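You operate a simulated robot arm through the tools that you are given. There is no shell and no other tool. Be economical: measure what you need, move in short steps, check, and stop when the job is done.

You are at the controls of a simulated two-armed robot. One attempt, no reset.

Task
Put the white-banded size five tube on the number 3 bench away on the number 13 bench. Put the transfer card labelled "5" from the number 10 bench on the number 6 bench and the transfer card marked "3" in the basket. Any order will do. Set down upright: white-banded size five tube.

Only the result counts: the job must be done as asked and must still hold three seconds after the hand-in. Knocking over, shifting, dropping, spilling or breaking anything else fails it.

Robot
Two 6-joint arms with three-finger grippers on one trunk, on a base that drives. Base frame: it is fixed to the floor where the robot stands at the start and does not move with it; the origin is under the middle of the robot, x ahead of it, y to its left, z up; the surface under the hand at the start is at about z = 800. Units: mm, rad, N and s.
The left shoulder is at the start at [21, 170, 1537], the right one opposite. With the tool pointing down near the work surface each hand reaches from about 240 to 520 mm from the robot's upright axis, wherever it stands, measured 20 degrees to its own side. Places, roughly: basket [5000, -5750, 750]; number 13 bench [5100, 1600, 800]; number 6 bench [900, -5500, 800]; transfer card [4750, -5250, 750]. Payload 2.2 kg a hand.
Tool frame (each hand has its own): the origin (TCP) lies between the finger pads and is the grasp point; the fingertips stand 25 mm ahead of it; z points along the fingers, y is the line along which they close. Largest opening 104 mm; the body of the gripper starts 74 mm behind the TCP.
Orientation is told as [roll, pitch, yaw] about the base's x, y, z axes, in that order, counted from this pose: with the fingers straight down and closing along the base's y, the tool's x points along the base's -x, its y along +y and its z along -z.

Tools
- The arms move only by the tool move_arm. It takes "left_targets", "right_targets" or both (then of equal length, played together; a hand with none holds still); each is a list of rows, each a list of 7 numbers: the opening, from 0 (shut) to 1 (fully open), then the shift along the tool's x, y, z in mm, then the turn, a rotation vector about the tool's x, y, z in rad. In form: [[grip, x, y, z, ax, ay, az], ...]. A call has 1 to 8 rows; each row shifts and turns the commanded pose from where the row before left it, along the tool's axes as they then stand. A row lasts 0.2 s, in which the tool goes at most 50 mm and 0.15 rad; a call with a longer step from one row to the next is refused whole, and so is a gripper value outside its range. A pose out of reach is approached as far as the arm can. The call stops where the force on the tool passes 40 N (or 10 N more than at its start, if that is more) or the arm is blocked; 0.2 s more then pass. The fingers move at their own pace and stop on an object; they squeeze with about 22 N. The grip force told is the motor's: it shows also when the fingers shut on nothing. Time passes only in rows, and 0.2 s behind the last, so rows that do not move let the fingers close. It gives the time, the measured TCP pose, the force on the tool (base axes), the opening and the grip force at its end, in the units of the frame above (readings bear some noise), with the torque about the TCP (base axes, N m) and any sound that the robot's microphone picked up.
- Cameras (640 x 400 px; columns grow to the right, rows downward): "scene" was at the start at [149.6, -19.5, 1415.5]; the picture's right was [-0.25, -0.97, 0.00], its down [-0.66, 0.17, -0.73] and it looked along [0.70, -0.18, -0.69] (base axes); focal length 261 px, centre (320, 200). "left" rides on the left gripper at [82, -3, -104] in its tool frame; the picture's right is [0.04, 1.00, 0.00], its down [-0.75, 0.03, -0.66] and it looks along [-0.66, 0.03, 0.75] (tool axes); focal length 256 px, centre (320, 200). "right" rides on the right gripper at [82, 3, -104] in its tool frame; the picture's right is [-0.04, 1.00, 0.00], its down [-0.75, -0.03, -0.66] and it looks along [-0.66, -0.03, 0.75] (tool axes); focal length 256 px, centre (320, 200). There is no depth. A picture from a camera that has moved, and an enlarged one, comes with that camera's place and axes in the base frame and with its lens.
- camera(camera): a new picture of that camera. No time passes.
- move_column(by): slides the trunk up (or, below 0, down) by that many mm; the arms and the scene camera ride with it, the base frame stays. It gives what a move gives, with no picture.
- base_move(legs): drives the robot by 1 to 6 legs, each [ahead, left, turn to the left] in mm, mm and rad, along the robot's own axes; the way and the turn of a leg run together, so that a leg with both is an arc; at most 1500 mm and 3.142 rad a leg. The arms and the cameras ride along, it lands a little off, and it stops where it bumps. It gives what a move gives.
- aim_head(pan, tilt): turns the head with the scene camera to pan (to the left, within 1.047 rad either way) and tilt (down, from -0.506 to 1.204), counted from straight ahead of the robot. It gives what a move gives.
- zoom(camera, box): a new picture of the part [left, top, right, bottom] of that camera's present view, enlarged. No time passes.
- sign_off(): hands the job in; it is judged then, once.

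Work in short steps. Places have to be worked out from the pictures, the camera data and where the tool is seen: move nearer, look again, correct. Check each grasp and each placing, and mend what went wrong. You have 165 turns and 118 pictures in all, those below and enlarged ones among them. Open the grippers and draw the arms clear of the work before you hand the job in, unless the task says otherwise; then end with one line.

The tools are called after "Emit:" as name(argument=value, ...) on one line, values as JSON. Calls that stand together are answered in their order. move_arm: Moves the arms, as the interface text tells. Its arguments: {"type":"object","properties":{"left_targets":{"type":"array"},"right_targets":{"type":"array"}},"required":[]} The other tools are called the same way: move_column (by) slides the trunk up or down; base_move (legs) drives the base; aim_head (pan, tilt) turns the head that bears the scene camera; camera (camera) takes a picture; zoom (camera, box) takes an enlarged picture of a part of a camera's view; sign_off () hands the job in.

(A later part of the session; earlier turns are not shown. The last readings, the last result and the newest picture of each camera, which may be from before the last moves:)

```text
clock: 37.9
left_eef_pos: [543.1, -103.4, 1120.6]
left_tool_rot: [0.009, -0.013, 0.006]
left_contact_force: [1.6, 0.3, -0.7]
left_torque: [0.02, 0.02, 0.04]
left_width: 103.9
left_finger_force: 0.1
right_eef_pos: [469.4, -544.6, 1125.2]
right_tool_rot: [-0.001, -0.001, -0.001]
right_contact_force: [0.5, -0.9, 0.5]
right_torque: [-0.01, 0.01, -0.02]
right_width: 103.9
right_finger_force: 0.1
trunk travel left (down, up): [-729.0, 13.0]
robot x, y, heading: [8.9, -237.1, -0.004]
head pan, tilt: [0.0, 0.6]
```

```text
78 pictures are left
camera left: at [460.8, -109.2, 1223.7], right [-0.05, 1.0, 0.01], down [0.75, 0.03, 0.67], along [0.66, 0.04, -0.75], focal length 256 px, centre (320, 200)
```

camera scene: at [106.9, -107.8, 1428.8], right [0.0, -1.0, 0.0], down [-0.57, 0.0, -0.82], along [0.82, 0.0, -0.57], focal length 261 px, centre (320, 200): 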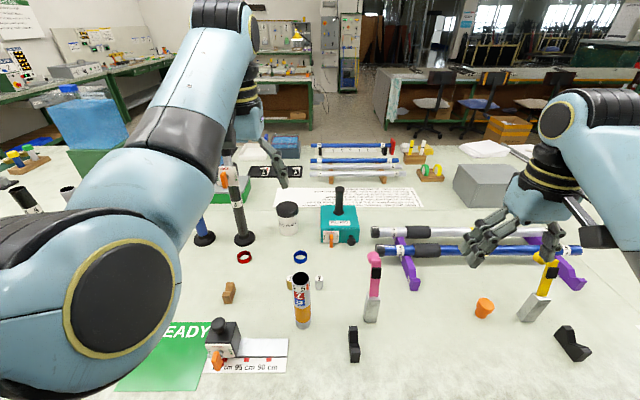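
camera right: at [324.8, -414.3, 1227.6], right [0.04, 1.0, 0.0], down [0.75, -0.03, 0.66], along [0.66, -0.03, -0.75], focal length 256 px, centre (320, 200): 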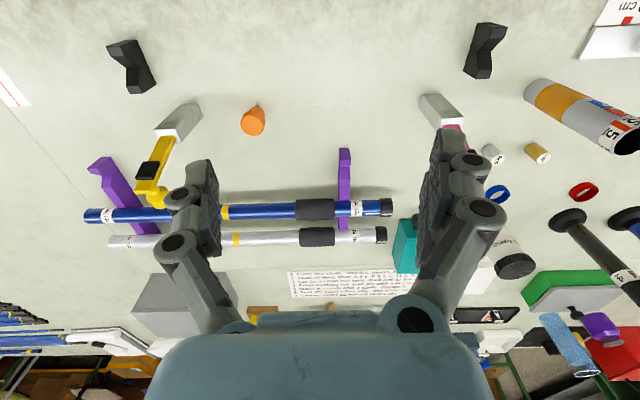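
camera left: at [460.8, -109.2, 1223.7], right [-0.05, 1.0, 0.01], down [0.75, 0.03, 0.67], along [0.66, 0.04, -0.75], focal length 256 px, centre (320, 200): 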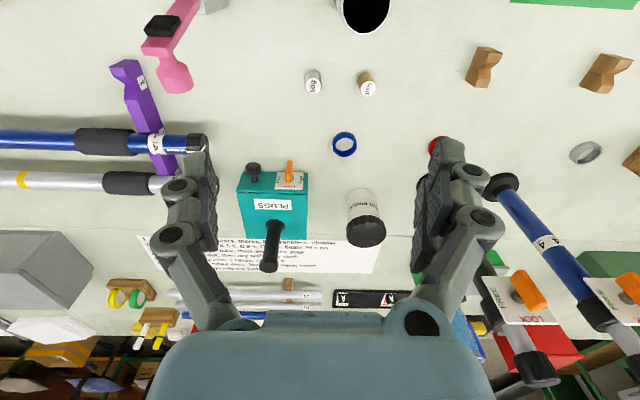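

Shift the left hand over the tube (tool +x 74, +y 37), then check from the scene camera before descending.

Emit:
move_arm(left_targets=[[1, 35, 18, 0, 0.009, 0.013, 0.006], [1, 39, 19, 10, 0, 0, 0], [1, 0, 0, 20, 0, 0, 0], [1, 0, 0, 20, 0, 0, 0]])

Emit:
camera(camera="left")

Emit:
camera(camera="scene")

```text
clock: 38.9
left_eef_pos: [473.5, -54.6, 1072.9]
left_tool_rot: [0.026, -0.005, 0.002]
left_contact_force: [-0.7, 0.5, -0.5]
left_torque: [-0.05, 0.0, 0.02]
left_width: 103.8
left_finger_force: 0.0
right_eef_pos: [469.0, -544.7, 1125.3]
right_tool_rot: [-0.002, -0.001, -0.004]
right_contact_force: [0.4, 0.2, 0.0]
right_torque: [0.0, -0.01, 0.01]
right_width: 104.1
right_finger_force: 0.0
trunk travel left (down, up): [-729.0, 13.0]
robot x, y, heading: [10.3, -237.1, -0.004]
head pan, tilt: [0.0, 0.6]
```

```text
77 pictures are left
camera left: at [390.7, -61.0, 1175.6], right [-0.04, 1.0, 0.03], down [0.75, 0.02, 0.66], along [0.66, 0.05, -0.75], focal length 256 px, centre (320, 200)
```

left: 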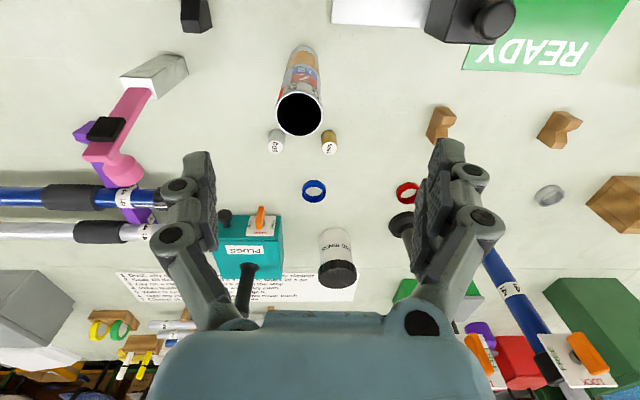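

```text
76 pictures are left
camera scene: at [168.5, -235.3, 1428.8], right [0.0, -1.0, 0.0], down [-0.56, 0.0, -0.83], along [0.83, 0.0, -0.56], focal length 261 px, centre (320, 200)
```

scene: 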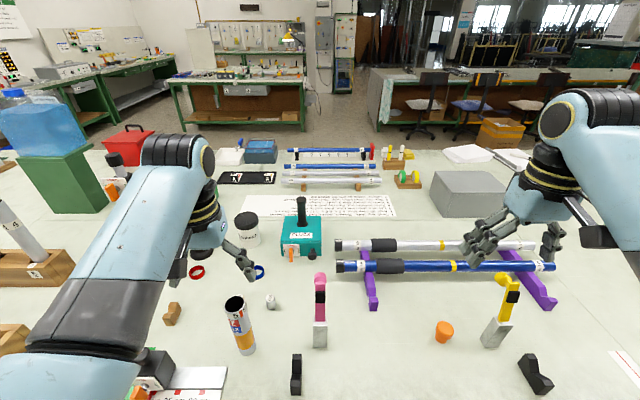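

Tube estimated at (476,-67). Shift y by -12, level the hand and lower to z≈925.

Emit:
move_arm(left_targets=[[1, -2, -12, 20, 0.026, 0.005, 0.002], [1, 0, 0, 30, 0, 0, 0], [1, 0, 0, 30, 0, 0, 0]])

Emit:
camera(camera="left")

```text
clock: 39.7
left_eef_pos: [468.5, -73.9, 987.2]
left_tool_rot: [-0.012, 0.01, -0.001]
left_contact_force: [0.0, -0.6, 0.3]
left_torque: [-0.01, -0.03, -0.02]
left_width: 103.7
left_finger_force: 0.0
right_eef_pos: [469.3, -544.9, 1124.3]
right_tool_rot: [0.001, -0.001, -0.003]
right_contact_force: [0.7, -0.2, 0.5]
right_torque: [0.0, -0.02, -0.02]
right_width: 104.0
right_finger_force: 0.1
trunk travel left (down, up): [-729.0, 13.0]
robot x, y, heading: [11.0, -239.1, -0.003]
head pan, tilt: [0.0, 0.6]
```

```text
75 pictures are left
camera left: at [388.2, -77.3, 1092.0], right [-0.04, 1.0, -0.01], down [0.76, 0.04, 0.65], along [0.65, 0.02, -0.76], focal length 256 px, centre (320, 200)
```

left: 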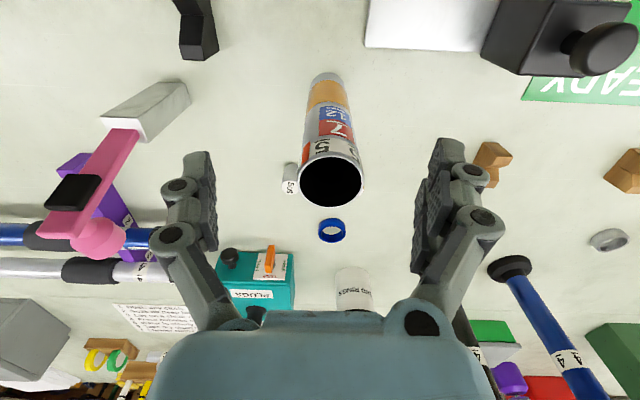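

Tube top centre ≈(477,-68); fine shift and lower 60, then close.

Emit:
move_arm(left_targets=[[1, -8, 6, 20, -0.012, -0.01, 0], [1, 0, 0, 20, 0, 0, 0], [1, 0, 0, 20, 0, 0, 0], [0, 0, 0, 0, 0, 0, 0], [0, 0, 0, 0, 0, 0, 0], [0, 0, 0, 0, 0, 0, 0], [0, 0, 0, 0, 0, 0, 0]])

Emit:
camera(camera="left")

```text
clock: 41.3
left_eef_pos: [470.0, -83.8, 925.3]
left_tool_rot: [-0.023, 0.007, -0.009]
left_contact_force: [0.0, -0.5, 1.3]
left_torque: [-0.11, -0.04, -0.01]
left_width: 39.7
left_finger_force: 22.0
right_eef_pos: [468.6, -545.4, 1124.9]
right_tool_rot: [0.002, -0.002, -0.002]
right_contact_force: [0.2, -1.0, 0.1]
right_torque: [0.02, -0.02, 0.0]
right_width: 103.6
right_finger_force: 0.1
trunk travel left (down, up): [-729.0, 13.0]
robot x, y, heading: [10.0, -234.7, -0.003]
head pan, tilt: [0.0, 0.6]
```

```text
74 pictures are left
camera left: at [389.2, -85.7, 1030.4], right [-0.03, 1.0, -0.02], down [0.76, 0.04, 0.65], along [0.65, 0.0, -0.76], focal length 256 px, centre (320, 200)
```

left: 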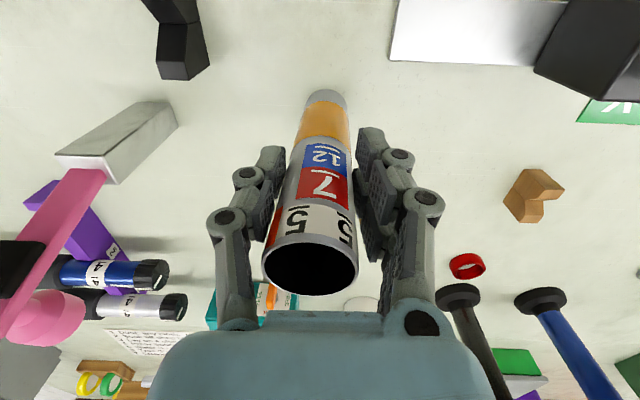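

Gripped at 39.7 mm. Lift straight up and check.

Emit:
move_arm(left_targets=[[0, 0, 0, -20, 0, 0, 0], [0, 0, 0, -30, 0, 0, 0], [0, 0, 0, -30, 0, 0, 0], [0, 0, 0, -30, 0, 0, 0], [0, 0, 0, -30, 0, 0, 0], [0, 0, 0, -20, 0, 0, 0]])

Emit:
camera(camera="scene")

```text
clock: 42.9
left_eef_pos: [469.1, -52.2, 1077.8]
left_tool_rot: [0.026, 0.02, 0.006]
left_contact_force: [0.1, 0.7, -0.6]
left_torque: [0.0, 0.04, 0.04]
left_width: 39.8
left_finger_force: 22.3
right_eef_pos: [469.5, -544.5, 1125.6]
right_tool_rot: [0.001, -0.002, -0.002]
right_contact_force: [0.6, 0.2, -0.1]
right_torque: [0.01, -0.02, 0.02]
right_width: 104.1
right_finger_force: 0.1
trunk travel left (down, up): [-729.0, 13.0]
robot x, y, heading: [10.8, -232.7, -0.002]
head pan, tilt: [0.0, 0.6]
stopped in row 6 (left hand): the arm was blocked; the commanded pose is now the measured one
```

```text
73 pictures are left
camera scene: at [169.2, -235.5, 1428.7], right [0.0, -1.0, 0.0], down [-0.57, 0.0, -0.82], along [0.82, 0.0, -0.57], focal length 261 px, centre (320, 200)
```

scene: 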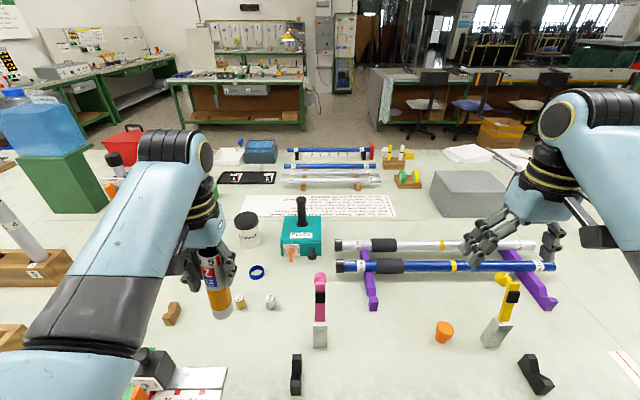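

The tube is in hand. Back away from the bench and turn left to look for a way round.

Emit:
base_move(legs=[[-400, 0, 0]])

Emit:
aim_head(pan=1.04, tilt=0.3)

Emit:
base_move(legs=[[0, 0, 0.8]])

Emit:
camera(camera="scene")

Emit:
aim_head(pan=0.3, tilt=0.2)

Emit:
camera(camera="scene")

```text
clock: 45.4
left_eef_pos: [67.9, -51.7, 1078.0]
left_tool_rot: [0.023, 0.022, 0.005]
left_contact_force: [0.1, -0.7, -0.6]
left_torque: [0.02, 0.01, -0.04]
left_width: 39.9
left_finger_force: 22.2
right_eef_pos: [68.6, -544.0, 1123.9]
right_tool_rot: [0.003, -0.002, -0.006]
right_contact_force: [-0.7, -0.2, -0.3]
right_torque: [-0.02, -0.02, 0.0]
right_width: 104.0
right_finger_force: 0.0
trunk travel left (down, up): [-729.0, 13.0]
robot x, y, heading: [-387.2, -234.9, -0.006]
head pan, tilt: [0.0, 0.6]
```

```text
clock: 46.7
left_eef_pos: [68.4, -51.7, 1077.3]
left_tool_rot: [0.025, 0.02, 0.005]
left_contact_force: [1.1, 0.4, -0.4]
left_torque: [0.0, 0.01, -0.03]
left_width: 39.7
left_finger_force: 22.0
right_eef_pos: [68.9, -543.4, 1125.4]
right_tool_rot: [0.002, -0.001, -0.007]
right_contact_force: [0.2, 0.7, -0.5]
right_torque: [0.01, 0.0, -0.01]
right_width: 104.0
right_finger_force: 0.0
trunk travel left (down, up): [-729.0, 13.0]
robot x, y, heading: [-386.2, -236.7, -0.005]
head pan, tilt: [1.04, 0.3]
```

```text
clock: 49.2
left_eef_pos: [-201.1, 221.7, 1078.7]
left_tool_rot: [0.024, 0.022, 0.808]
left_contact_force: [0.5, -0.6, 0.0]
left_torque: [-0.04, 0.02, 0.02]
left_width: 39.5
left_finger_force: 22.1
right_eef_pos: [151.5, -120.0, 1124.1]
right_tool_rot: [0.002, -0.002, 0.797]
right_contact_force: [-0.6, 0.1, 0.5]
right_torque: [-0.03, 0.04, 0.0]
right_width: 103.9
right_finger_force: 0.0
trunk travel left (down, up): [-729.0, 13.0]
robot x, y, heading: [-388.5, -231.6, 0.802]
head pan, tilt: [1.04, 0.3]
```

```text
72 pictures are left
camera scene: at [-365.1, -92.7, 1456.3], right [0.96, 0.26, 0.0], down [0.08, -0.29, -0.96], along [-0.25, 0.92, -0.3], focal length 261 px, centre (320, 200)
```

scene: 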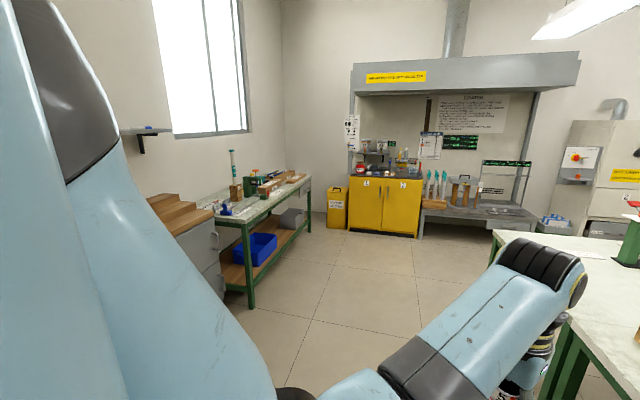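

```text
clock: 50.3
left_eef_pos: [-201.6, 221.8, 1077.9]
left_tool_rot: [0.027, 0.021, 0.808]
left_contact_force: [0.2, -0.1, 0.0]
left_torque: [-0.03, 0.01, 0.01]
left_width: 39.8
left_finger_force: 22.4
right_eef_pos: [151.9, -121.2, 1124.9]
right_tool_rot: [0.0, -0.001, 0.797]
right_contact_force: [0.1, 0.4, -0.2]
right_torque: [0.02, 0.02, -0.01]
right_width: 104.1
right_finger_force: 0.1
trunk travel left (down, up): [-729.0, 13.0]
robot x, y, heading: [-387.1, -234.6, 0.799]
head pan, tilt: [0.3, 0.201]
```

```text
71 pictures are left
camera scene: at [-298.1, -99.8, 1465.5], right [0.89, -0.46, 0.0], down [-0.09, -0.18, -0.98], along [0.45, 0.87, -0.2], focal length 261 px, centre (320, 200)
```

scene: 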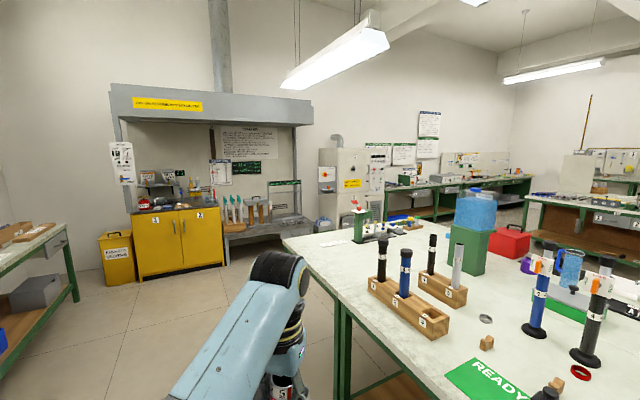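

Bench 3's left end is near y≈1650–1900, with an aisle before the hood (y≈3100). Go up to y≈2500, turn to face +x and look.

Emit:
base_move(legs=[[0, 0, 0.77], [1400, 0, 0], [1350, 0, 0]])

Emit:
aim_head(pan=-1.04, tilt=0.3)

Emit:
camera(camera="scene")

```text
clock: 65.7
left_eef_pos: [-518.6, 2988.8, 1078.4]
left_tool_rot: [0.024, 0.022, 1.558]
left_contact_force: [0.0, 0.1, -0.1]
left_torque: [0.01, 0.01, -0.03]
left_width: 39.7
left_finger_force: 21.8
right_eef_pos: [-26.4, 2979.7, 1124.3]
right_tool_rot: [0.001, -0.002, 1.544]
right_contact_force: [0.9, 0.9, 0.5]
right_torque: [-0.02, -0.01, -0.03]
right_width: 103.8
right_finger_force: 0.0
trunk travel left (down, up): [-729.0, 13.0]
robot x, y, heading: [-342.6, 2525.5, 1.548]
head pan, tilt: [0.3, 0.201]
```

```text
clock: 67.2
left_eef_pos: [-516.7, 2989.0, 1077.4]
left_tool_rot: [0.027, 0.022, 1.556]
left_contact_force: [-0.8, 0.1, -0.4]
left_torque: [-0.02, 0.01, 0.02]
left_width: 39.6
left_finger_force: 21.7
right_eef_pos: [-25.8, 2979.7, 1124.2]
right_tool_rot: [0.001, -0.002, 1.547]
right_contact_force: [0.3, -0.2, -0.5]
right_torque: [-0.02, 0.0, -0.02]
right_width: 104.2
right_finger_force: 0.0
trunk travel left (down, up): [-729.0, 13.0]
robot x, y, heading: [-343.4, 2525.5, 1.549]
head pan, tilt: [-1.04, 0.3]
```

```text
70 pictures are left
camera scene: at [-261.5, 2644.8, 1456.3], right [0.48, -0.87, 0.0], down [-0.26, -0.14, -0.96], along [0.84, 0.46, -0.3], focal length 261 px, centre (320, 200)
```

scene: 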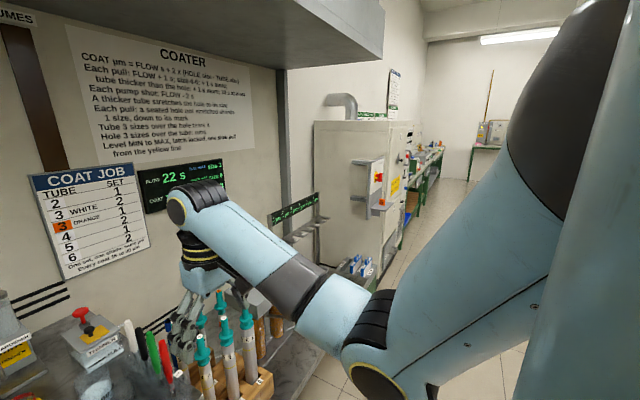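

I'm close to the hood bench; hands are above it with no contact. The job sign mentions tubes "WHITE/ORANGE"; read it, then back out.

Emit:
zoom(camera="scene", box=[20, 20, 260, 290])

Emit:
base_move(legs=[[-400, 0, 0]])

Emit:
aim_head(pan=-1.04, tilt=0.5)

Emit:
camera(camera="scene")

Emit:
camera(camera="left")

```text
1.48 times, centred on (140, 155) of scene
camera zoom: at [-261.5, 2644.8, 1456.3], right [0.48, -0.87, 0.0], down [-0.26, -0.14, -0.96], along [0.84, 0.46, -0.3], focal length 386 px, centre (587, 267)
```

zoom: 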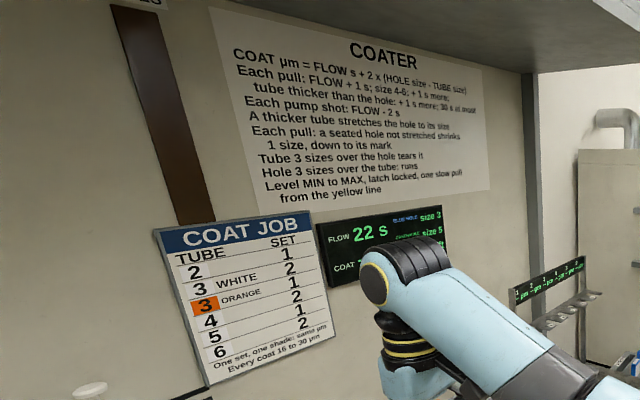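

```text
clock: 69.7
left_eef_pos: [-527.4, 2581.7, 1077.9]
left_tool_rot: [0.027, 0.022, 1.554]
left_contact_force: [0.2, -1.1, -0.5]
left_torque: [-0.01, 0.01, 0.03]
left_width: 39.5
left_finger_force: 22.1
right_eef_pos: [-35.6, 2573.3, 1125.2]
right_tool_rot: [0.002, -0.003, 1.544]
right_contact_force: [-0.4, 0.5, 0.4]
right_torque: [0.0, -0.01, -0.02]
right_width: 103.7
right_finger_force: 0.1
trunk travel left (down, up): [-729.0, 13.0]
robot x, y, heading: [-354.9, 2118.9, 1.544]
head pan, tilt: [-1.04, 0.3]
```

```text
clock: 70.4
left_eef_pos: [-528.3, 2582.2, 1077.8]
left_tool_rot: [0.027, 0.02, 1.554]
left_contact_force: [0.2, 0.7, -0.6]
left_torque: [-0.03, 0.0, -0.03]
left_width: 39.4
left_finger_force: 22.2
right_eef_pos: [-36.1, 2572.8, 1124.1]
right_tool_rot: [0.001, -0.001, 1.545]
right_contact_force: [0.2, 0.2, 0.1]
right_torque: [0.03, 0.01, -0.02]
right_width: 104.1
right_finger_force: 0.0
trunk travel left (down, up): [-729.0, 13.0]
robot x, y, heading: [-356.9, 2123.4, 1.543]
head pan, tilt: [-1.04, 0.499]
```

```text
68 pictures are left
camera scene: at [-273.9, 2237.0, 1437.9], right [0.48, -0.88, 0.0], down [-0.42, -0.23, -0.88], along [0.77, 0.42, -0.48], focal length 261 px, centre (320, 200)
```

scene: 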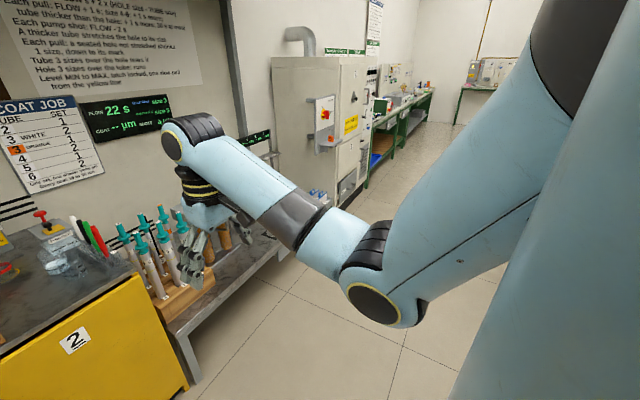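

```text
67 pictures are left
camera left: at [-523.3, 2502.1, 1183.4], right [-1.0, -0.02, 0.03], down [0.0, 0.77, 0.64], along [-0.04, 0.64, -0.77], focal length 256 px, centre (320, 200)
```

left: 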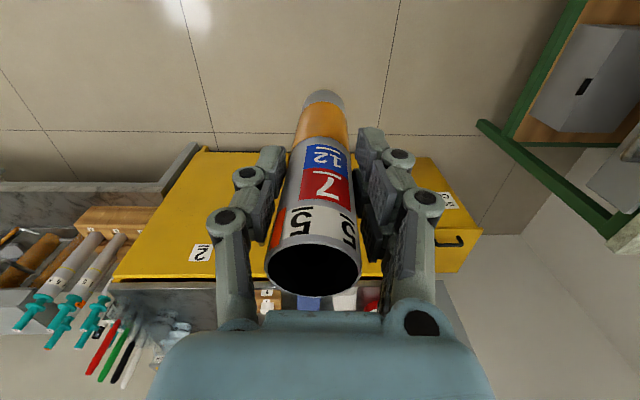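

The sign uses white/orange ring colours per size. Look closely at the labelled tubes on the hood bench for comparison.

Emit:
zoom(camera="scene", box=[100, 190, 300, 320])

Emit:
zoom(camera="left", box=[0, 190, 160, 330])

```text
3.08 times, centred on (200, 255) of scene
camera zoom: at [-273.9, 2237.0, 1437.9], right [0.48, -0.88, 0.0], down [-0.42, -0.23, -0.88], along [0.77, 0.42, -0.48], focal length 802 px, centre (689, 31)
```

zoom: 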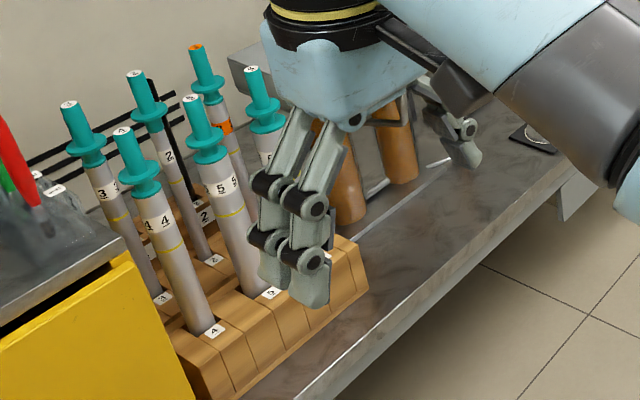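

```text
2.86 times, centred on (80, 260) of left
camera zoom: at [-523.3, 2502.1, 1183.4], right [-1.0, -0.02, 0.03], down [0.0, 0.77, 0.64], along [-0.04, 0.64, -0.77], focal length 731 px, centre (1006, 29)
```

zoom: 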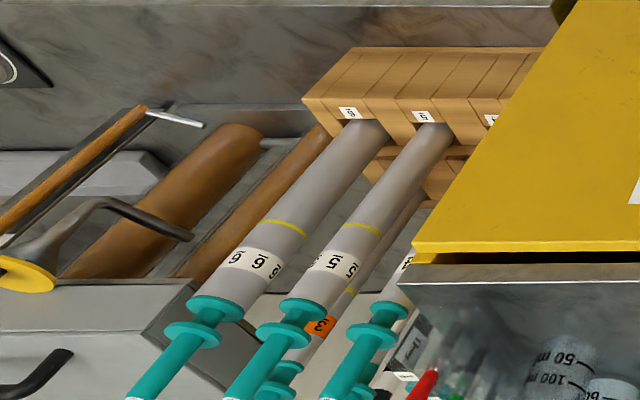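

Those racks confirm it: rings are white or orange per size, so this grey tube with white "5" ring is right. Turn to face +x and drive along the aisle.

Emit:
base_move(legs=[[0, 0, -1.545], [0, 300, 0], [1400, 0, 0]])

Emit:
aim_head(pan=-0.3, tilt=0.25)

Emit:
camera(camera="scene")

```text
clock: 82.8
left_eef_pos: [1497.9, 2630.7, 1078.6]
left_tool_rot: [0.026, 0.021, 0.019]
left_contact_force: [0.9, -0.8, -0.6]
left_torque: [0.03, -0.01, -0.02]
left_width: 39.2
left_finger_force: 22.5
right_eef_pos: [1504.0, 2138.1, 1125.0]
right_tool_rot: [0.003, -0.002, 0.007]
right_contact_force: [0.4, 0.3, 0.3]
right_torque: [0.06, -0.04, 0.01]
right_width: 104.1
right_finger_force: 0.1
trunk travel left (down, up): [-729.0, 13.0]
robot x, y, heading: [1040.0, 2441.0, 0.01]
head pan, tilt: [-1.04, 0.499]
```

```text
clock: 83.9
left_eef_pos: [1497.3, 2629.4, 1078.9]
left_tool_rot: [0.027, 0.021, 0.018]
left_contact_force: [1.0, 0.0, -0.1]
left_torque: [0.02, -0.03, 0.03]
left_width: 39.7
left_finger_force: 21.9
right_eef_pos: [1503.2, 2137.8, 1124.2]
right_tool_rot: [0.003, -0.002, 0.01]
right_contact_force: [0.0, 0.1, -0.4]
right_torque: [0.0, -0.03, 0.01]
right_width: 103.8
right_finger_force: 0.1
trunk travel left (down, up): [-729.0, 13.0]
robot x, y, heading: [1041.7, 2438.9, 0.004]
head pan, tilt: [-0.3, 0.25]
```

```text
64 pictures are left
camera scene: at [1201.5, 2416.6, 1460.9], right [-0.29, -0.96, 0.0], down [-0.24, 0.07, -0.97], along [0.93, -0.28, -0.25], focal length 261 px, centre (320, 200)
```

scene: 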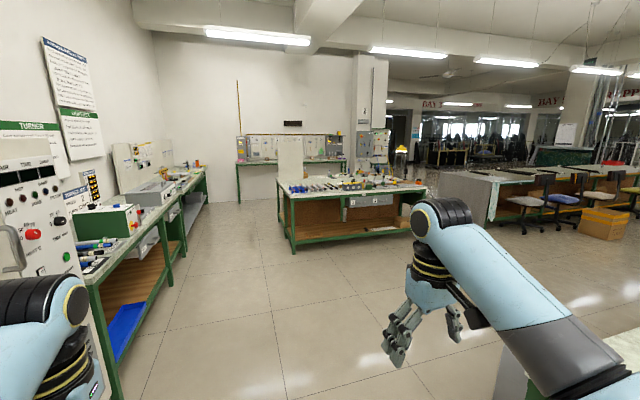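

The table ahead (x≈4290–5260, y<1900) likely includes the 13 place near its far-left corner. Drive closer and check for its number.

Emit:
base_move(legs=[[1500, 0, 0], [500, 0, 0]])

Emit:
aim_head(pan=-0.5, tilt=0.35)

Emit:
camera(camera="scene")

Emit:
zoom(camera="scene", box=[200, 80, 520, 280])

```text
clock: 93.8
left_eef_pos: [3497.7, 2653.1, 1078.4]
left_tool_rot: [0.027, 0.02, 0.023]
left_contact_force: [0.8, 1.0, -0.7]
left_torque: [0.0, 0.01, -0.01]
left_width: 39.6
left_finger_force: 21.5
right_eef_pos: [3506.1, 2160.4, 1124.7]
right_tool_rot: [0.002, -0.001, 0.01]
right_contact_force: [0.0, 0.1, -0.6]
right_torque: [0.0, 0.0, 0.01]
right_width: 103.7
right_finger_force: 0.0
trunk travel left (down, up): [-729.0, 13.0]
robot x, y, heading: [3042.3, 2463.0, 0.007]
head pan, tilt: [-0.3, 0.25]
```

```text
clock: 94.6
left_eef_pos: [3496.9, 2653.3, 1077.4]
left_tool_rot: [0.025, 0.02, 0.021]
left_contact_force: [1.0, -0.3, -0.8]
left_torque: [0.06, -0.01, 0.01]
left_width: 39.7
left_finger_force: 21.8
right_eef_pos: [3504.6, 2161.1, 1124.2]
right_tool_rot: [0.002, -0.003, 0.012]
right_contact_force: [0.6, -0.1, -0.7]
right_torque: [0.0, -0.01, 0.01]
right_width: 103.9
right_finger_force: 0.0
trunk travel left (down, up): [-729.0, 13.0]
robot x, y, heading: [3044.8, 2465.6, 0.007]
head pan, tilt: [-0.499, 0.351]
```

```text
63 pictures are left
camera scene: at [3194.7, 2421.6, 1451.6], right [-0.47, -0.88, 0.0], down [-0.3, 0.16, -0.94], along [0.83, -0.44, -0.34], focal length 261 px, centre (320, 200)
```

scene: 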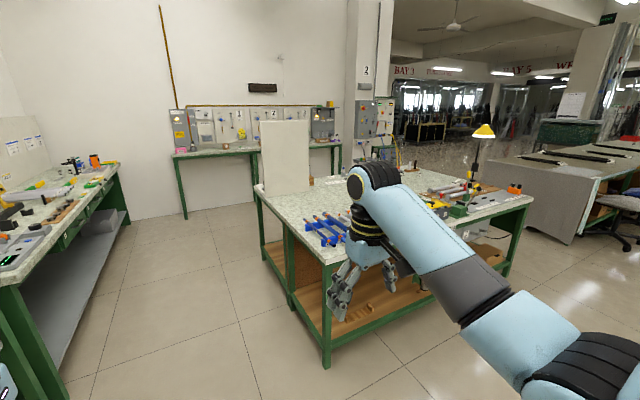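

```text
2.00 times, centred on (360, 180) of scene
camera zoom: at [3194.7, 2421.6, 1451.6], right [-0.47, -0.88, 0.0], down [-0.3, 0.16, -0.94], along [0.83, -0.44, -0.34], focal length 522 px, centre (240, 240)
```

zoom: 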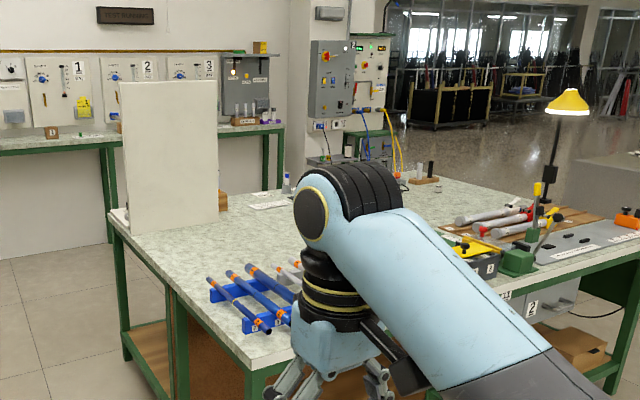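

Bench 13's point projects onto the rear-left part, near the white panel. Drive along its left side and look right.

Emit:
base_move(legs=[[1200, 0, 0], [400, 0, 0]])

Emit:
aim_head(pan=-1.04, tilt=0.5)

Emit:
camera(camera="scene")

Emit:
camera(camera="right")

```text
clock: 102.7
left_eef_pos: [5083.6, 2688.1, 1077.3]
left_tool_rot: [0.026, 0.022, 0.033]
left_contact_force: [-0.6, 0.7, -0.8]
left_torque: [0.01, 0.04, -0.04]
left_width: 39.6
left_finger_force: 21.9
right_eef_pos: [5097.6, 2196.5, 1124.2]
right_tool_rot: [0.001, -0.001, 0.025]
right_contact_force: [0.5, 0.3, 0.3]
right_torque: [-0.03, 0.04, 0.03]
right_width: 103.9
right_finger_force: 0.1
trunk travel left (down, up): [-729.0, 13.0]
robot x, y, heading: [4635.1, 2492.9, 0.023]
head pan, tilt: [-0.499, 0.351]
```

```text
clock: 103.7
left_eef_pos: [5084.9, 2688.8, 1077.0]
left_tool_rot: [0.025, 0.022, 0.034]
left_contact_force: [0.1, 0.2, -0.6]
left_torque: [0.01, -0.02, 0.0]
left_width: 39.7
left_finger_force: 21.6
right_eef_pos: [5098.5, 2196.1, 1124.7]
right_tool_rot: [0.001, -0.002, 0.025]
right_contact_force: [-0.5, 0.1, 0.1]
right_torque: [0.0, -0.04, 0.0]
right_width: 104.0
right_finger_force: 0.0
trunk travel left (down, up): [-729.0, 13.0]
robot x, y, heading: [4630.3, 2490.5, 0.026]
head pan, tilt: [-1.04, 0.499]
```

```text
61 pictures are left
camera scene: at [4749.3, 2417.7, 1437.9], right [-0.85, -0.53, 0.0], down [-0.25, 0.41, -0.88], along [0.46, -0.75, -0.48], focal length 261 px, centre (320, 200)
```

scene: 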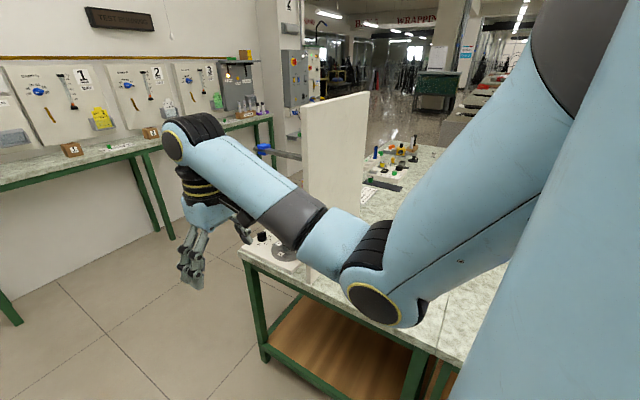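

```text
60 pictures are left
camera right: at [5015.4, 2196.4, 1227.6], right [0.02, 1.0, 0.0], down [0.75, -0.01, 0.66], along [0.66, -0.01, -0.75], focal length 256 px, centre (320, 200)
```

right: 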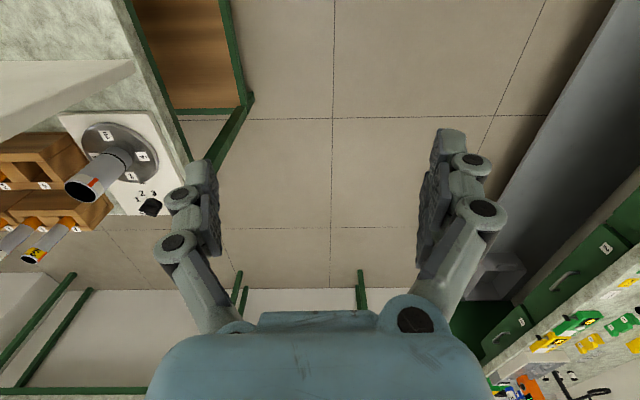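

The table spans x≈4130–5430, y<1900. Move a bit on and turn to face it (-y).

Emit:
base_move(legs=[[200, 0, 0], [0, 100, 0], [0, 0, -1.59]])

Emit:
aim_head(pan=0, tilt=0.6)

Emit:
camera(camera="scene")

```text
clock: 109.9
left_eef_pos: [5015.5, 2140.7, 1078.1]
left_tool_rot: [0.027, 0.021, -1.558]
left_contact_force: [-0.6, -0.4, -0.4]
left_torque: [0.0, 0.0, -0.03]
left_width: 39.5
left_finger_force: 21.9
right_eef_pos: [4523.7, 2138.3, 1124.7]
right_tool_rot: [0.003, -0.002, -1.568]
right_contact_force: [-0.4, 0.3, -0.1]
right_torque: [-0.03, 0.0, 0.05]
right_width: 104.2
right_finger_force: 0.1
trunk travel left (down, up): [-729.0, 13.0]
robot x, y, heading: [4830.4, 2595.2, -1.572]
head pan, tilt: [-1.04, 0.499]
```

```text
clock: 111.2
left_eef_pos: [5015.4, 2141.0, 1077.2]
left_tool_rot: [0.027, 0.021, -1.558]
left_contact_force: [0.2, -0.7, -0.6]
left_torque: [0.03, -0.01, 0.0]
left_width: 39.6
left_finger_force: 22.0
right_eef_pos: [4523.5, 2137.3, 1124.1]
right_tool_rot: [0.001, -0.003, -1.569]
right_contact_force: [-0.7, -0.6, 0.2]
right_torque: [0.0, 0.02, -0.04]
right_width: 103.9
right_finger_force: 0.1
trunk travel left (down, up): [-729.0, 13.0]
robot x, y, heading: [4829.8, 2594.6, -1.57]
head pan, tilt: [0.0, 0.6]
```

```text
59 pictures are left
camera scene: at [4829.0, 2439.0, 1428.8], right [-1.0, 0.0, 0.0], down [0.0, 0.57, -0.82], along [0.0, -0.82, -0.57], focal length 261 px, centre (320, 200)
```

scene: 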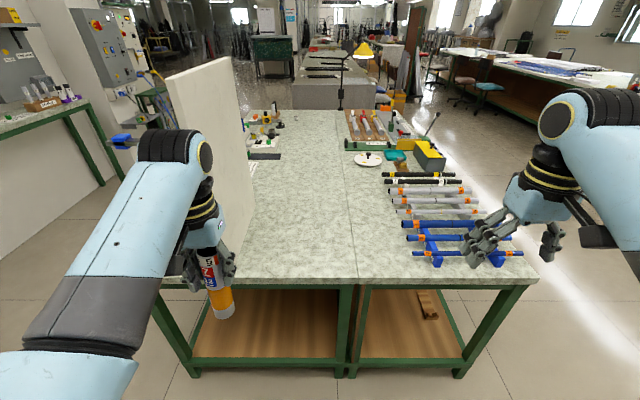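

The nominal bench-13 point is at the marble by the panel's foot. Enlarge to look for the number plate and what stands there.

Emit:
zoom(camera="scene", box=[140, 130, 400, 300])

Emit:
camera(camera="left")

```text
2.35 times, centred on (270, 215) of scene
camera zoom: at [4829.0, 2439.0, 1428.8], right [-1.0, 0.0, 0.0], down [0.0, 0.57, -0.82], along [0.0, -0.82, -0.57], focal length 614 px, centre (438, 165)
```

zoom: 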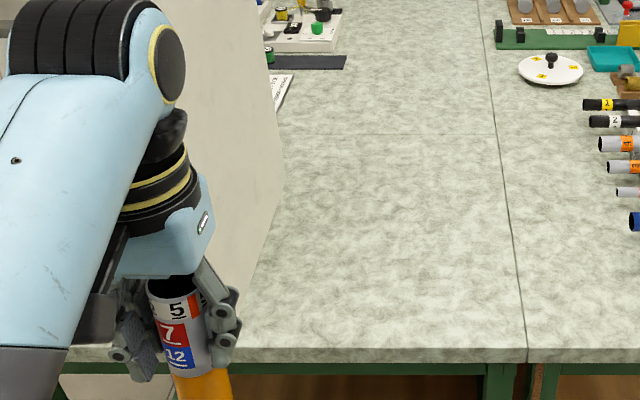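

```text
57 pictures are left
camera left: at [5008.7, 2219.0, 1183.4], right [1.0, 0.05, 0.03], down [0.02, -0.77, 0.64], along [0.05, -0.64, -0.77], focal length 256 px, centre (320, 200)
```

left: 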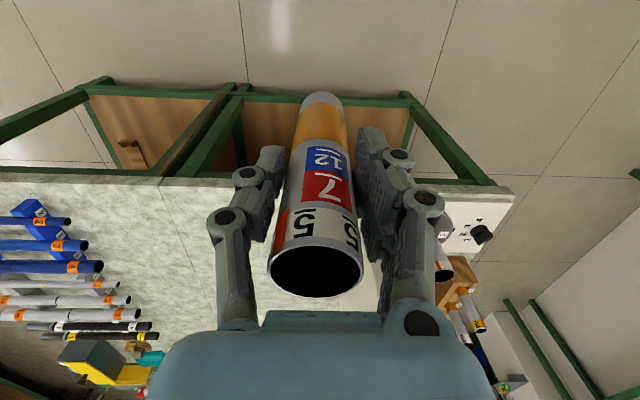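

A faint cross-seam bounds this section (x≈4715–5430, y≈1300–1945), centred at the given bench-13 point. I'll place the tube on free marble near (4850,1740); move in.

Emit:
base_move(legs=[[0, -160, 0], [390, 0, 0]])

Emit:
camera(camera="left")

Emit:
camera(camera="scene")

```text
clock: 114.6
left_eef_pos: [4856.6, 1751.3, 1077.3]
left_tool_rot: [0.024, 0.019, -1.56]
left_contact_force: [-0.8, -0.5, -0.8]
left_torque: [0.02, -0.03, 0.02]
left_width: 39.6
left_finger_force: 21.9
right_eef_pos: [4363.7, 1745.7, 1124.5]
right_tool_rot: [0.001, 0.0, -1.569]
right_contact_force: [0.5, -0.1, -0.3]
right_torque: [0.02, 0.01, 0.0]
right_width: 104.2
right_finger_force: 0.0
trunk travel left (down, up): [-729.0, 13.0]
robot x, y, heading: [4668.1, 2203.9, -1.567]
head pan, tilt: [0.0, 0.6]
```

```text
56 pictures are left
camera left: at [4848.5, 1829.1, 1183.3], right [1.0, 0.05, 0.03], down [0.02, -0.77, 0.64], along [0.05, -0.64, -0.77], focal length 256 px, centre (320, 200)
```

left: 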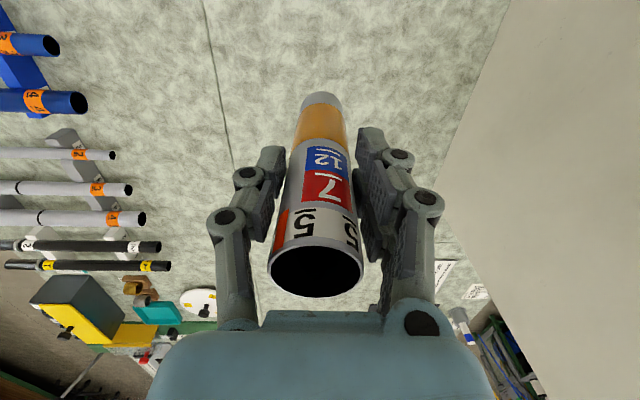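

```text
55 pictures are left
camera scene: at [4668.8, 2049.0, 1428.7], right [-1.0, 0.0, 0.0], down [0.0, 0.57, -0.82], along [0.0, -0.82, -0.57], focal length 261 px, centre (320, 200)
```

scene: 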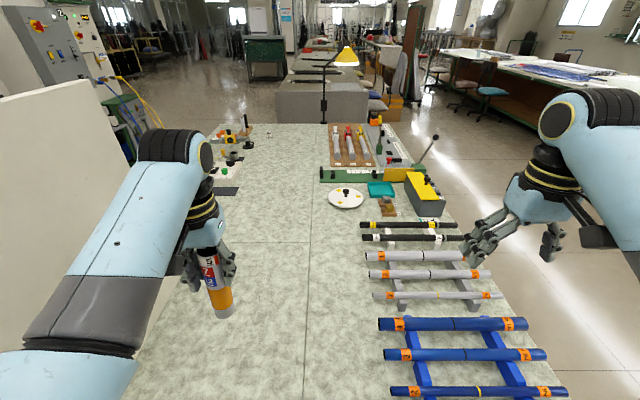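

Clear marble below. Lower 120 mm with levelling, then check the reading.

Emit:
move_arm(left_targets=[[0, 0, 0, 30, 0.024, -0.006, 0], [0, 0, 0, 30, 0.023, -0.006, 0], [0, 0, 0, 30, 0, 0, 0], [0, 0, 0, 30, 0, 0, 0]])

Emit:
camera(camera="scene")

```text
clock: 115.6
left_eef_pos: [4853.7, 1753.7, 959.5]
left_tool_rot: [-0.024, 0.007, -1.559]
left_contact_force: [-0.4, -0.5, 0.2]
left_torque: [0.02, 0.01, -0.01]
left_width: 39.7
left_finger_force: 22.0
right_eef_pos: [4364.5, 1746.5, 1125.3]
right_tool_rot: [0.002, 0.0, -1.567]
right_contact_force: [-0.2, -0.4, 0.3]
right_torque: [0.01, 0.01, 0.0]
right_width: 104.0
right_finger_force: 0.1
trunk travel left (down, up): [-729.0, 13.0]
robot x, y, heading: [4670.8, 2207.5, -1.572]
head pan, tilt: [0.0, 0.6]
```

```text
54 pictures are left
camera scene: at [4668.9, 2049.2, 1428.7], right [-1.0, 0.0, 0.0], down [0.0, 0.57, -0.82], along [0.0, -0.82, -0.57], focal length 261 px, centre (320, 200)
```

scene: 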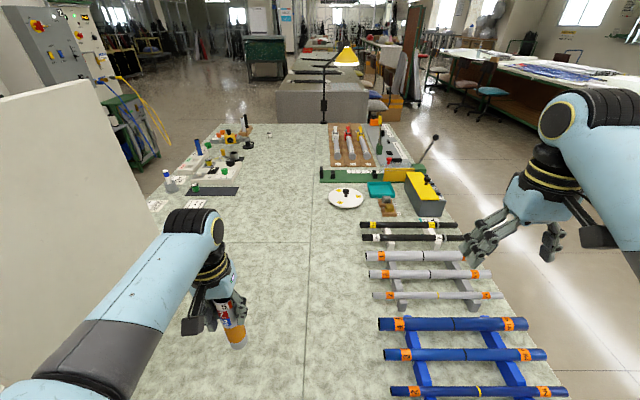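

Orientation equals that at the grasp. Lower in small steps until contact at about z 925.

Emit:
move_arm(left_targets=[[0, 0, 0, 15, 0, 0, 0], [0, 0, 0, 10, 0, 0, 0], [0, 0, 0, 5, 0, 0, 0], [0, 0, 0, 3, 0, 0, 0]])

```text
clock: 116.6
left_eef_pos: [4852.9, 1752.8, 924.7]
left_tool_rot: [-0.02, 0.012, -1.559]
left_contact_force: [-0.1, 0.3, -0.3]
left_torque: [0.02, 0.01, -0.01]
left_width: 39.5
left_finger_force: 21.9
right_eef_pos: [4363.9, 1746.5, 1124.4]
right_tool_rot: [0.0, -0.002, -1.568]
right_contact_force: [-0.6, 0.3, 0.2]
right_torque: [0.02, 0.0, 0.0]
right_width: 104.1
right_finger_force: 0.2
trunk travel left (down, up): [-729.0, 13.0]
robot x, y, heading: [4670.4, 2208.8, -1.568]
head pan, tilt: [0.0, 0.6]
```

No contact yet; continue by small steps.

Emit:
move_arm(left_targets=[[0, 0, 0, 2, 0, 0, 0], [0, 0, 0, 2, 0, 0, 0], [0, 0, 0, 2, 0, 0, 0], [0, 0, 0, 2, 0, 0, 0]])

Emit:
zoom(camera="scene", box=[160, 260, 320, 400])

```text
clock: 117.6
left_eef_pos: [4854.8, 1752.7, 917.4]
left_tool_rot: [-0.02, 0.01, -1.558]
left_contact_force: [0.7, -0.1, -0.5]
left_torque: [0.05, 0.03, 0.02]
left_width: 39.6
left_finger_force: 22.2
right_eef_pos: [4363.2, 1746.3, 1124.6]
right_tool_rot: [0.002, -0.002, -1.566]
right_contact_force: [-0.3, 0.7, 0.1]
right_torque: [0.01, -0.05, 0.0]
right_width: 104.1
right_finger_force: 0.1
trunk travel left (down, up): [-729.0, 13.0]
robot x, y, heading: [4668.2, 2209.0, -1.571]
head pan, tilt: [0.0, 0.6]
```

```text
2.86 times, centred on (240, 330) of scene
camera zoom: at [4668.8, 2049.4, 1428.8], right [-1.0, 0.0, 0.0], down [0.0, 0.57, -0.82], along [0.0, -0.82, -0.57], focal length 745 px, centre (549, -171)
```

zoom: 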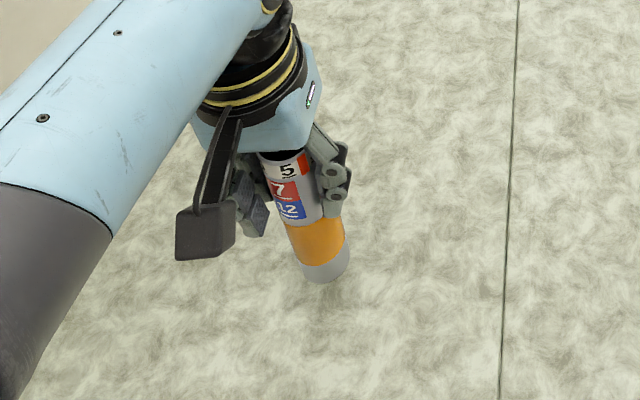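

Still no contact force; go on lowering by 3 mm steps, watching the force.

Emit:
move_arm(left_targets=[[0, 0, 0, 3, 0, 0, 0], [0, 0, 0, 3, 0, 0, 0], [0, 0, 0, 2, 0, 0, 0], [0, 0, 0, 2, 0, 0, 0]])

```text
clock: 118.6
left_eef_pos: [4853.5, 1753.8, 908.1]
left_tool_rot: [-0.02, 0.012, -1.558]
left_contact_force: [0.2, 0.4, -0.3]
left_torque: [0.01, -0.02, -0.01]
left_width: 39.7
left_finger_force: 21.2
right_eef_pos: [4363.5, 1747.8, 1124.2]
right_tool_rot: [0.003, -0.001, -1.569]
right_contact_force: [-1.0, -0.2, 0.8]
right_torque: [-0.03, 0.0, 0.01]
right_width: 104.1
right_finger_force: 0.1
trunk travel left (down, up): [-729.0, 13.0]
robot x, y, heading: [4670.7, 2211.7, -1.574]
head pan, tilt: [0.0, 0.6]
```

Emit:
zoom(camera="scene", box=[200, 300, 280, 380])

Emit:
camera(camera="right")

```text
5.00 times, centred on (240, 340) of scene
camera zoom: at [4668.8, 2049.4, 1428.8], right [-1.0, 0.0, 0.0], down [0.0, 0.57, -0.82], along [0.0, -0.82, -0.57], focal length 1304 px, centre (720, -500)
```

zoom: 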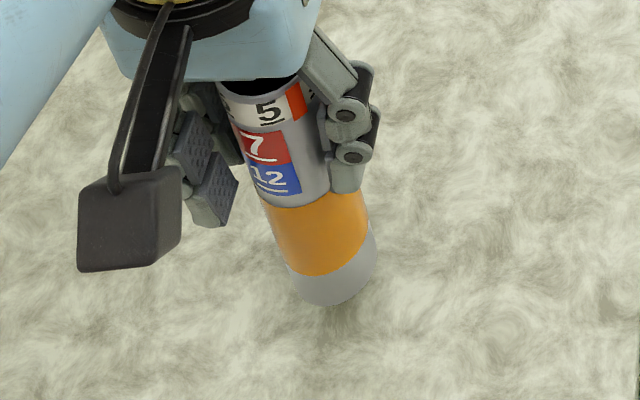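

```text
51 pictures are left
camera right: at [4365.6, 1828.0, 1227.5], right [1.0, -0.04, 0.0], down [-0.03, -0.75, 0.66], along [-0.02, -0.66, -0.75], focal length 256 px, centre (320, 200)
```

right: 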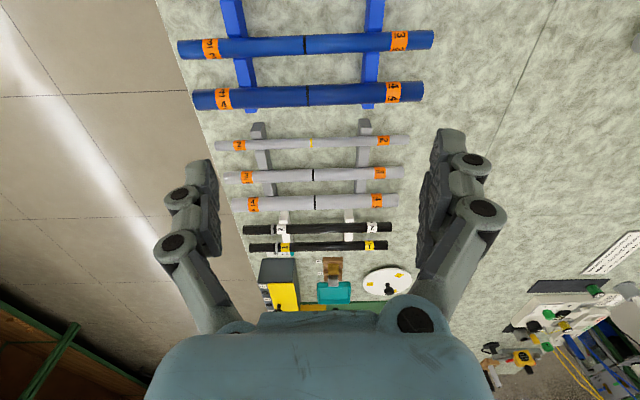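

A gap remains (shadow offset). Continue lowering gently.

Emit:
move_arm(left_targets=[[0, 0, 0, 2, 0, 0, 0], [0, 0, 0, 2, 0, 0, 0], [0, 0, 0, 2, 0, 0, 0], [0, 0, 0, 2, 0, 0, 0], [0, 0, 0, 2, 0, 0, 0]])

```text
clock: 119.8
left_eef_pos: [4853.8, 1754.2, 897.1]
left_tool_rot: [-0.021, 0.011, -1.558]
left_contact_force: [-0.8, 0.0, 0.4]
left_torque: [0.01, -0.01, 0.01]
left_width: 39.8
left_finger_force: 21.6
right_eef_pos: [4363.4, 1746.6, 1125.3]
right_tool_rot: [0.003, -0.002, -1.568]
right_contact_force: [-0.2, 0.4, 0.7]
right_torque: [0.02, 0.0, 0.04]
right_width: 104.1
right_finger_force: 0.1
trunk travel left (down, up): [-729.0, 13.0]
robot x, y, heading: [4668.6, 2204.7, -1.571]
head pan, tilt: [0.0, 0.6]
```

Emit:
move_arm(left_targets=[[0, 0, 0, 2, 0, 0, 0], [0, 0, 0, 2, 0, 0, 0], [0, 0, 0, 2, 0, 0, 0], [0, 0, 0, 2, 0, 0, 0], [0, 0, 0, 2, 0, 0, 0]])

Emit:
zoom(camera="scene", box=[200, 300, 280, 380])

```text
clock: 121.0
left_eef_pos: [4853.7, 1753.7, 886.9]
left_tool_rot: [-0.021, 0.007, -1.558]
left_contact_force: [-0.6, 0.1, -0.1]
left_torque: [0.01, 0.03, 0.0]
left_width: 39.5
left_finger_force: 22.2
right_eef_pos: [4364.0, 1746.6, 1124.3]
right_tool_rot: [0.002, -0.001, -1.568]
right_contact_force: [0.5, -0.4, 1.3]
right_torque: [0.02, 0.0, 0.0]
right_width: 103.8
right_finger_force: 0.1
trunk travel left (down, up): [-729.0, 13.0]
robot x, y, heading: [4666.0, 2205.6, -1.571]
head pan, tilt: [0.0, 0.6]
```

```text
5.00 times, centred on (240, 340) of scene
camera zoom: at [4668.7, 2049.4, 1428.8], right [-1.0, 0.0, 0.0], down [0.0, 0.57, -0.82], along [0.0, -0.82, -0.57], focal length 1304 px, centre (720, -500)
```

zoom: 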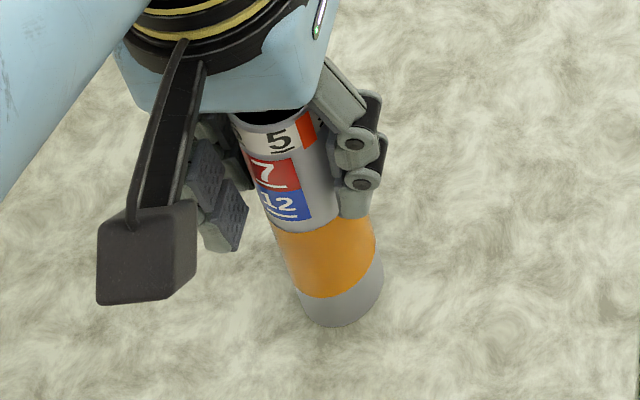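

Emit:
move_arm(left_targets=[[0, 0, 0, 2, 0, 0, 0], [0, 0, 0, 2, 0, 0, 0], [0, 0, 0, 2, 0, 0, 0], [0, 0, 0, 2, 0, 0, 0], [0, 0, 0, 2, 0, 0, 0], [0, 0, 0, 2, 0, 0, 0], [0, 0, 0, 2, 0, 0, 0]])

```text
clock: 122.6
left_eef_pos: [4853.5, 1754.0, 873.8]
left_tool_rot: [-0.022, 0.01, -1.56]
left_contact_force: [1.2, -1.0, 16.1]
left_torque: [-0.19, -0.05, 0.01]
left_width: 39.7
left_finger_force: 21.8
right_eef_pos: [4363.3, 1748.7, 1124.7]
right_tool_rot: [0.002, -0.001, -1.566]
right_contact_force: [-0.1, -0.8, -0.1]
right_torque: [0.0, 0.0, 0.04]
right_width: 104.0
right_finger_force: 0.1
trunk travel left (down, up): [-729.0, 13.0]
robot x, y, heading: [4665.2, 2206.0, -1.569]
head pan, tilt: [0.0, 0.6]
```

Contact at 16 N: the tube is on the table (z≈750). Open and rise straight up.

Emit:
move_arm(left_targets=[[0.6, 0, 0, 0, 0, 0, 0], [0.8, 0, 0, 0, 0, 0, 0], [0.9, 0, 0, 0, 0, 0, 0], [0.9, 0, 0, -20, 0, 0, 0], [0.9, 0, 0, -40, 0, 0, 0], [0.9, 0, 0, -45, 0, 0, 0], [0.9, 0, 0, -45, 0, 0, 0], [0.9, 0, 0, -30, 0, 0, 0]])

Emit:
camera(camera="left")

Emit:
camera(camera="scene")

```text
clock: 124.4
left_eef_pos: [4857.0, 1751.0, 1053.1]
left_tool_rot: [-0.021, 0.01, -1.557]
left_contact_force: [0.1, -1.2, 0.6]
left_torque: [0.01, 0.03, -0.02]
left_width: 93.6
left_finger_force: 0.0
right_eef_pos: [4362.8, 1746.9, 1125.2]
right_tool_rot: [0.003, -0.003, -1.567]
right_contact_force: [0.0, -0.1, 0.8]
right_torque: [0.04, 0.0, 0.0]
right_width: 103.9
right_finger_force: 0.0
trunk travel left (down, up): [-729.0, 13.0]
robot x, y, heading: [4670.3, 2208.2, -1.566]
head pan, tilt: [0.0, 0.6]
```

```text
49 pictures are left
camera left: at [4855.1, 1831.5, 1158.2], right [1.0, 0.05, -0.02], down [0.05, -0.76, 0.65], along [0.02, -0.65, -0.76], focal length 256 px, centre (320, 200)
```

left: 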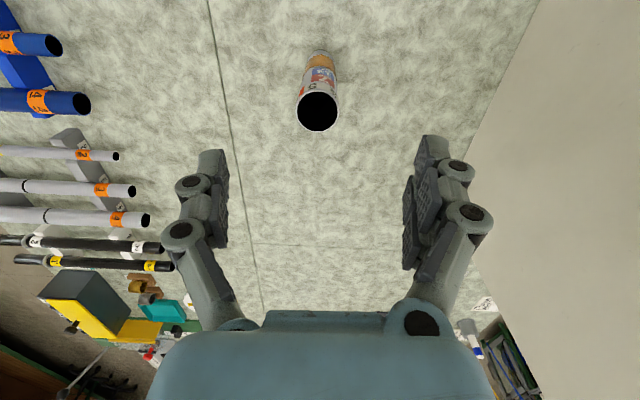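

```text
48 pictures are left
camera scene: at [4668.7, 2049.5, 1428.8], right [-1.0, 0.0, 0.0], down [0.0, 0.57, -0.82], along [0.0, -0.82, -0.57], focal length 261 px, centre (320, 200)
```

scene: 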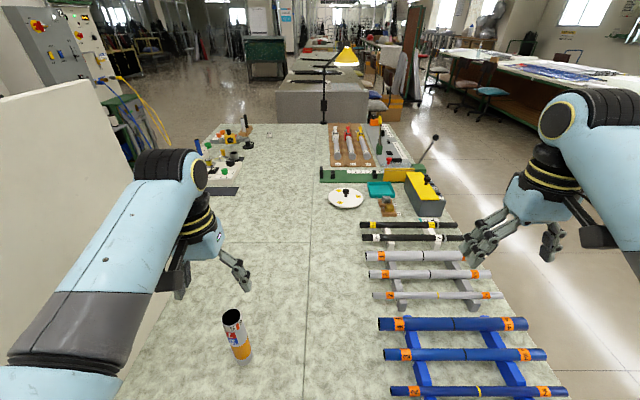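

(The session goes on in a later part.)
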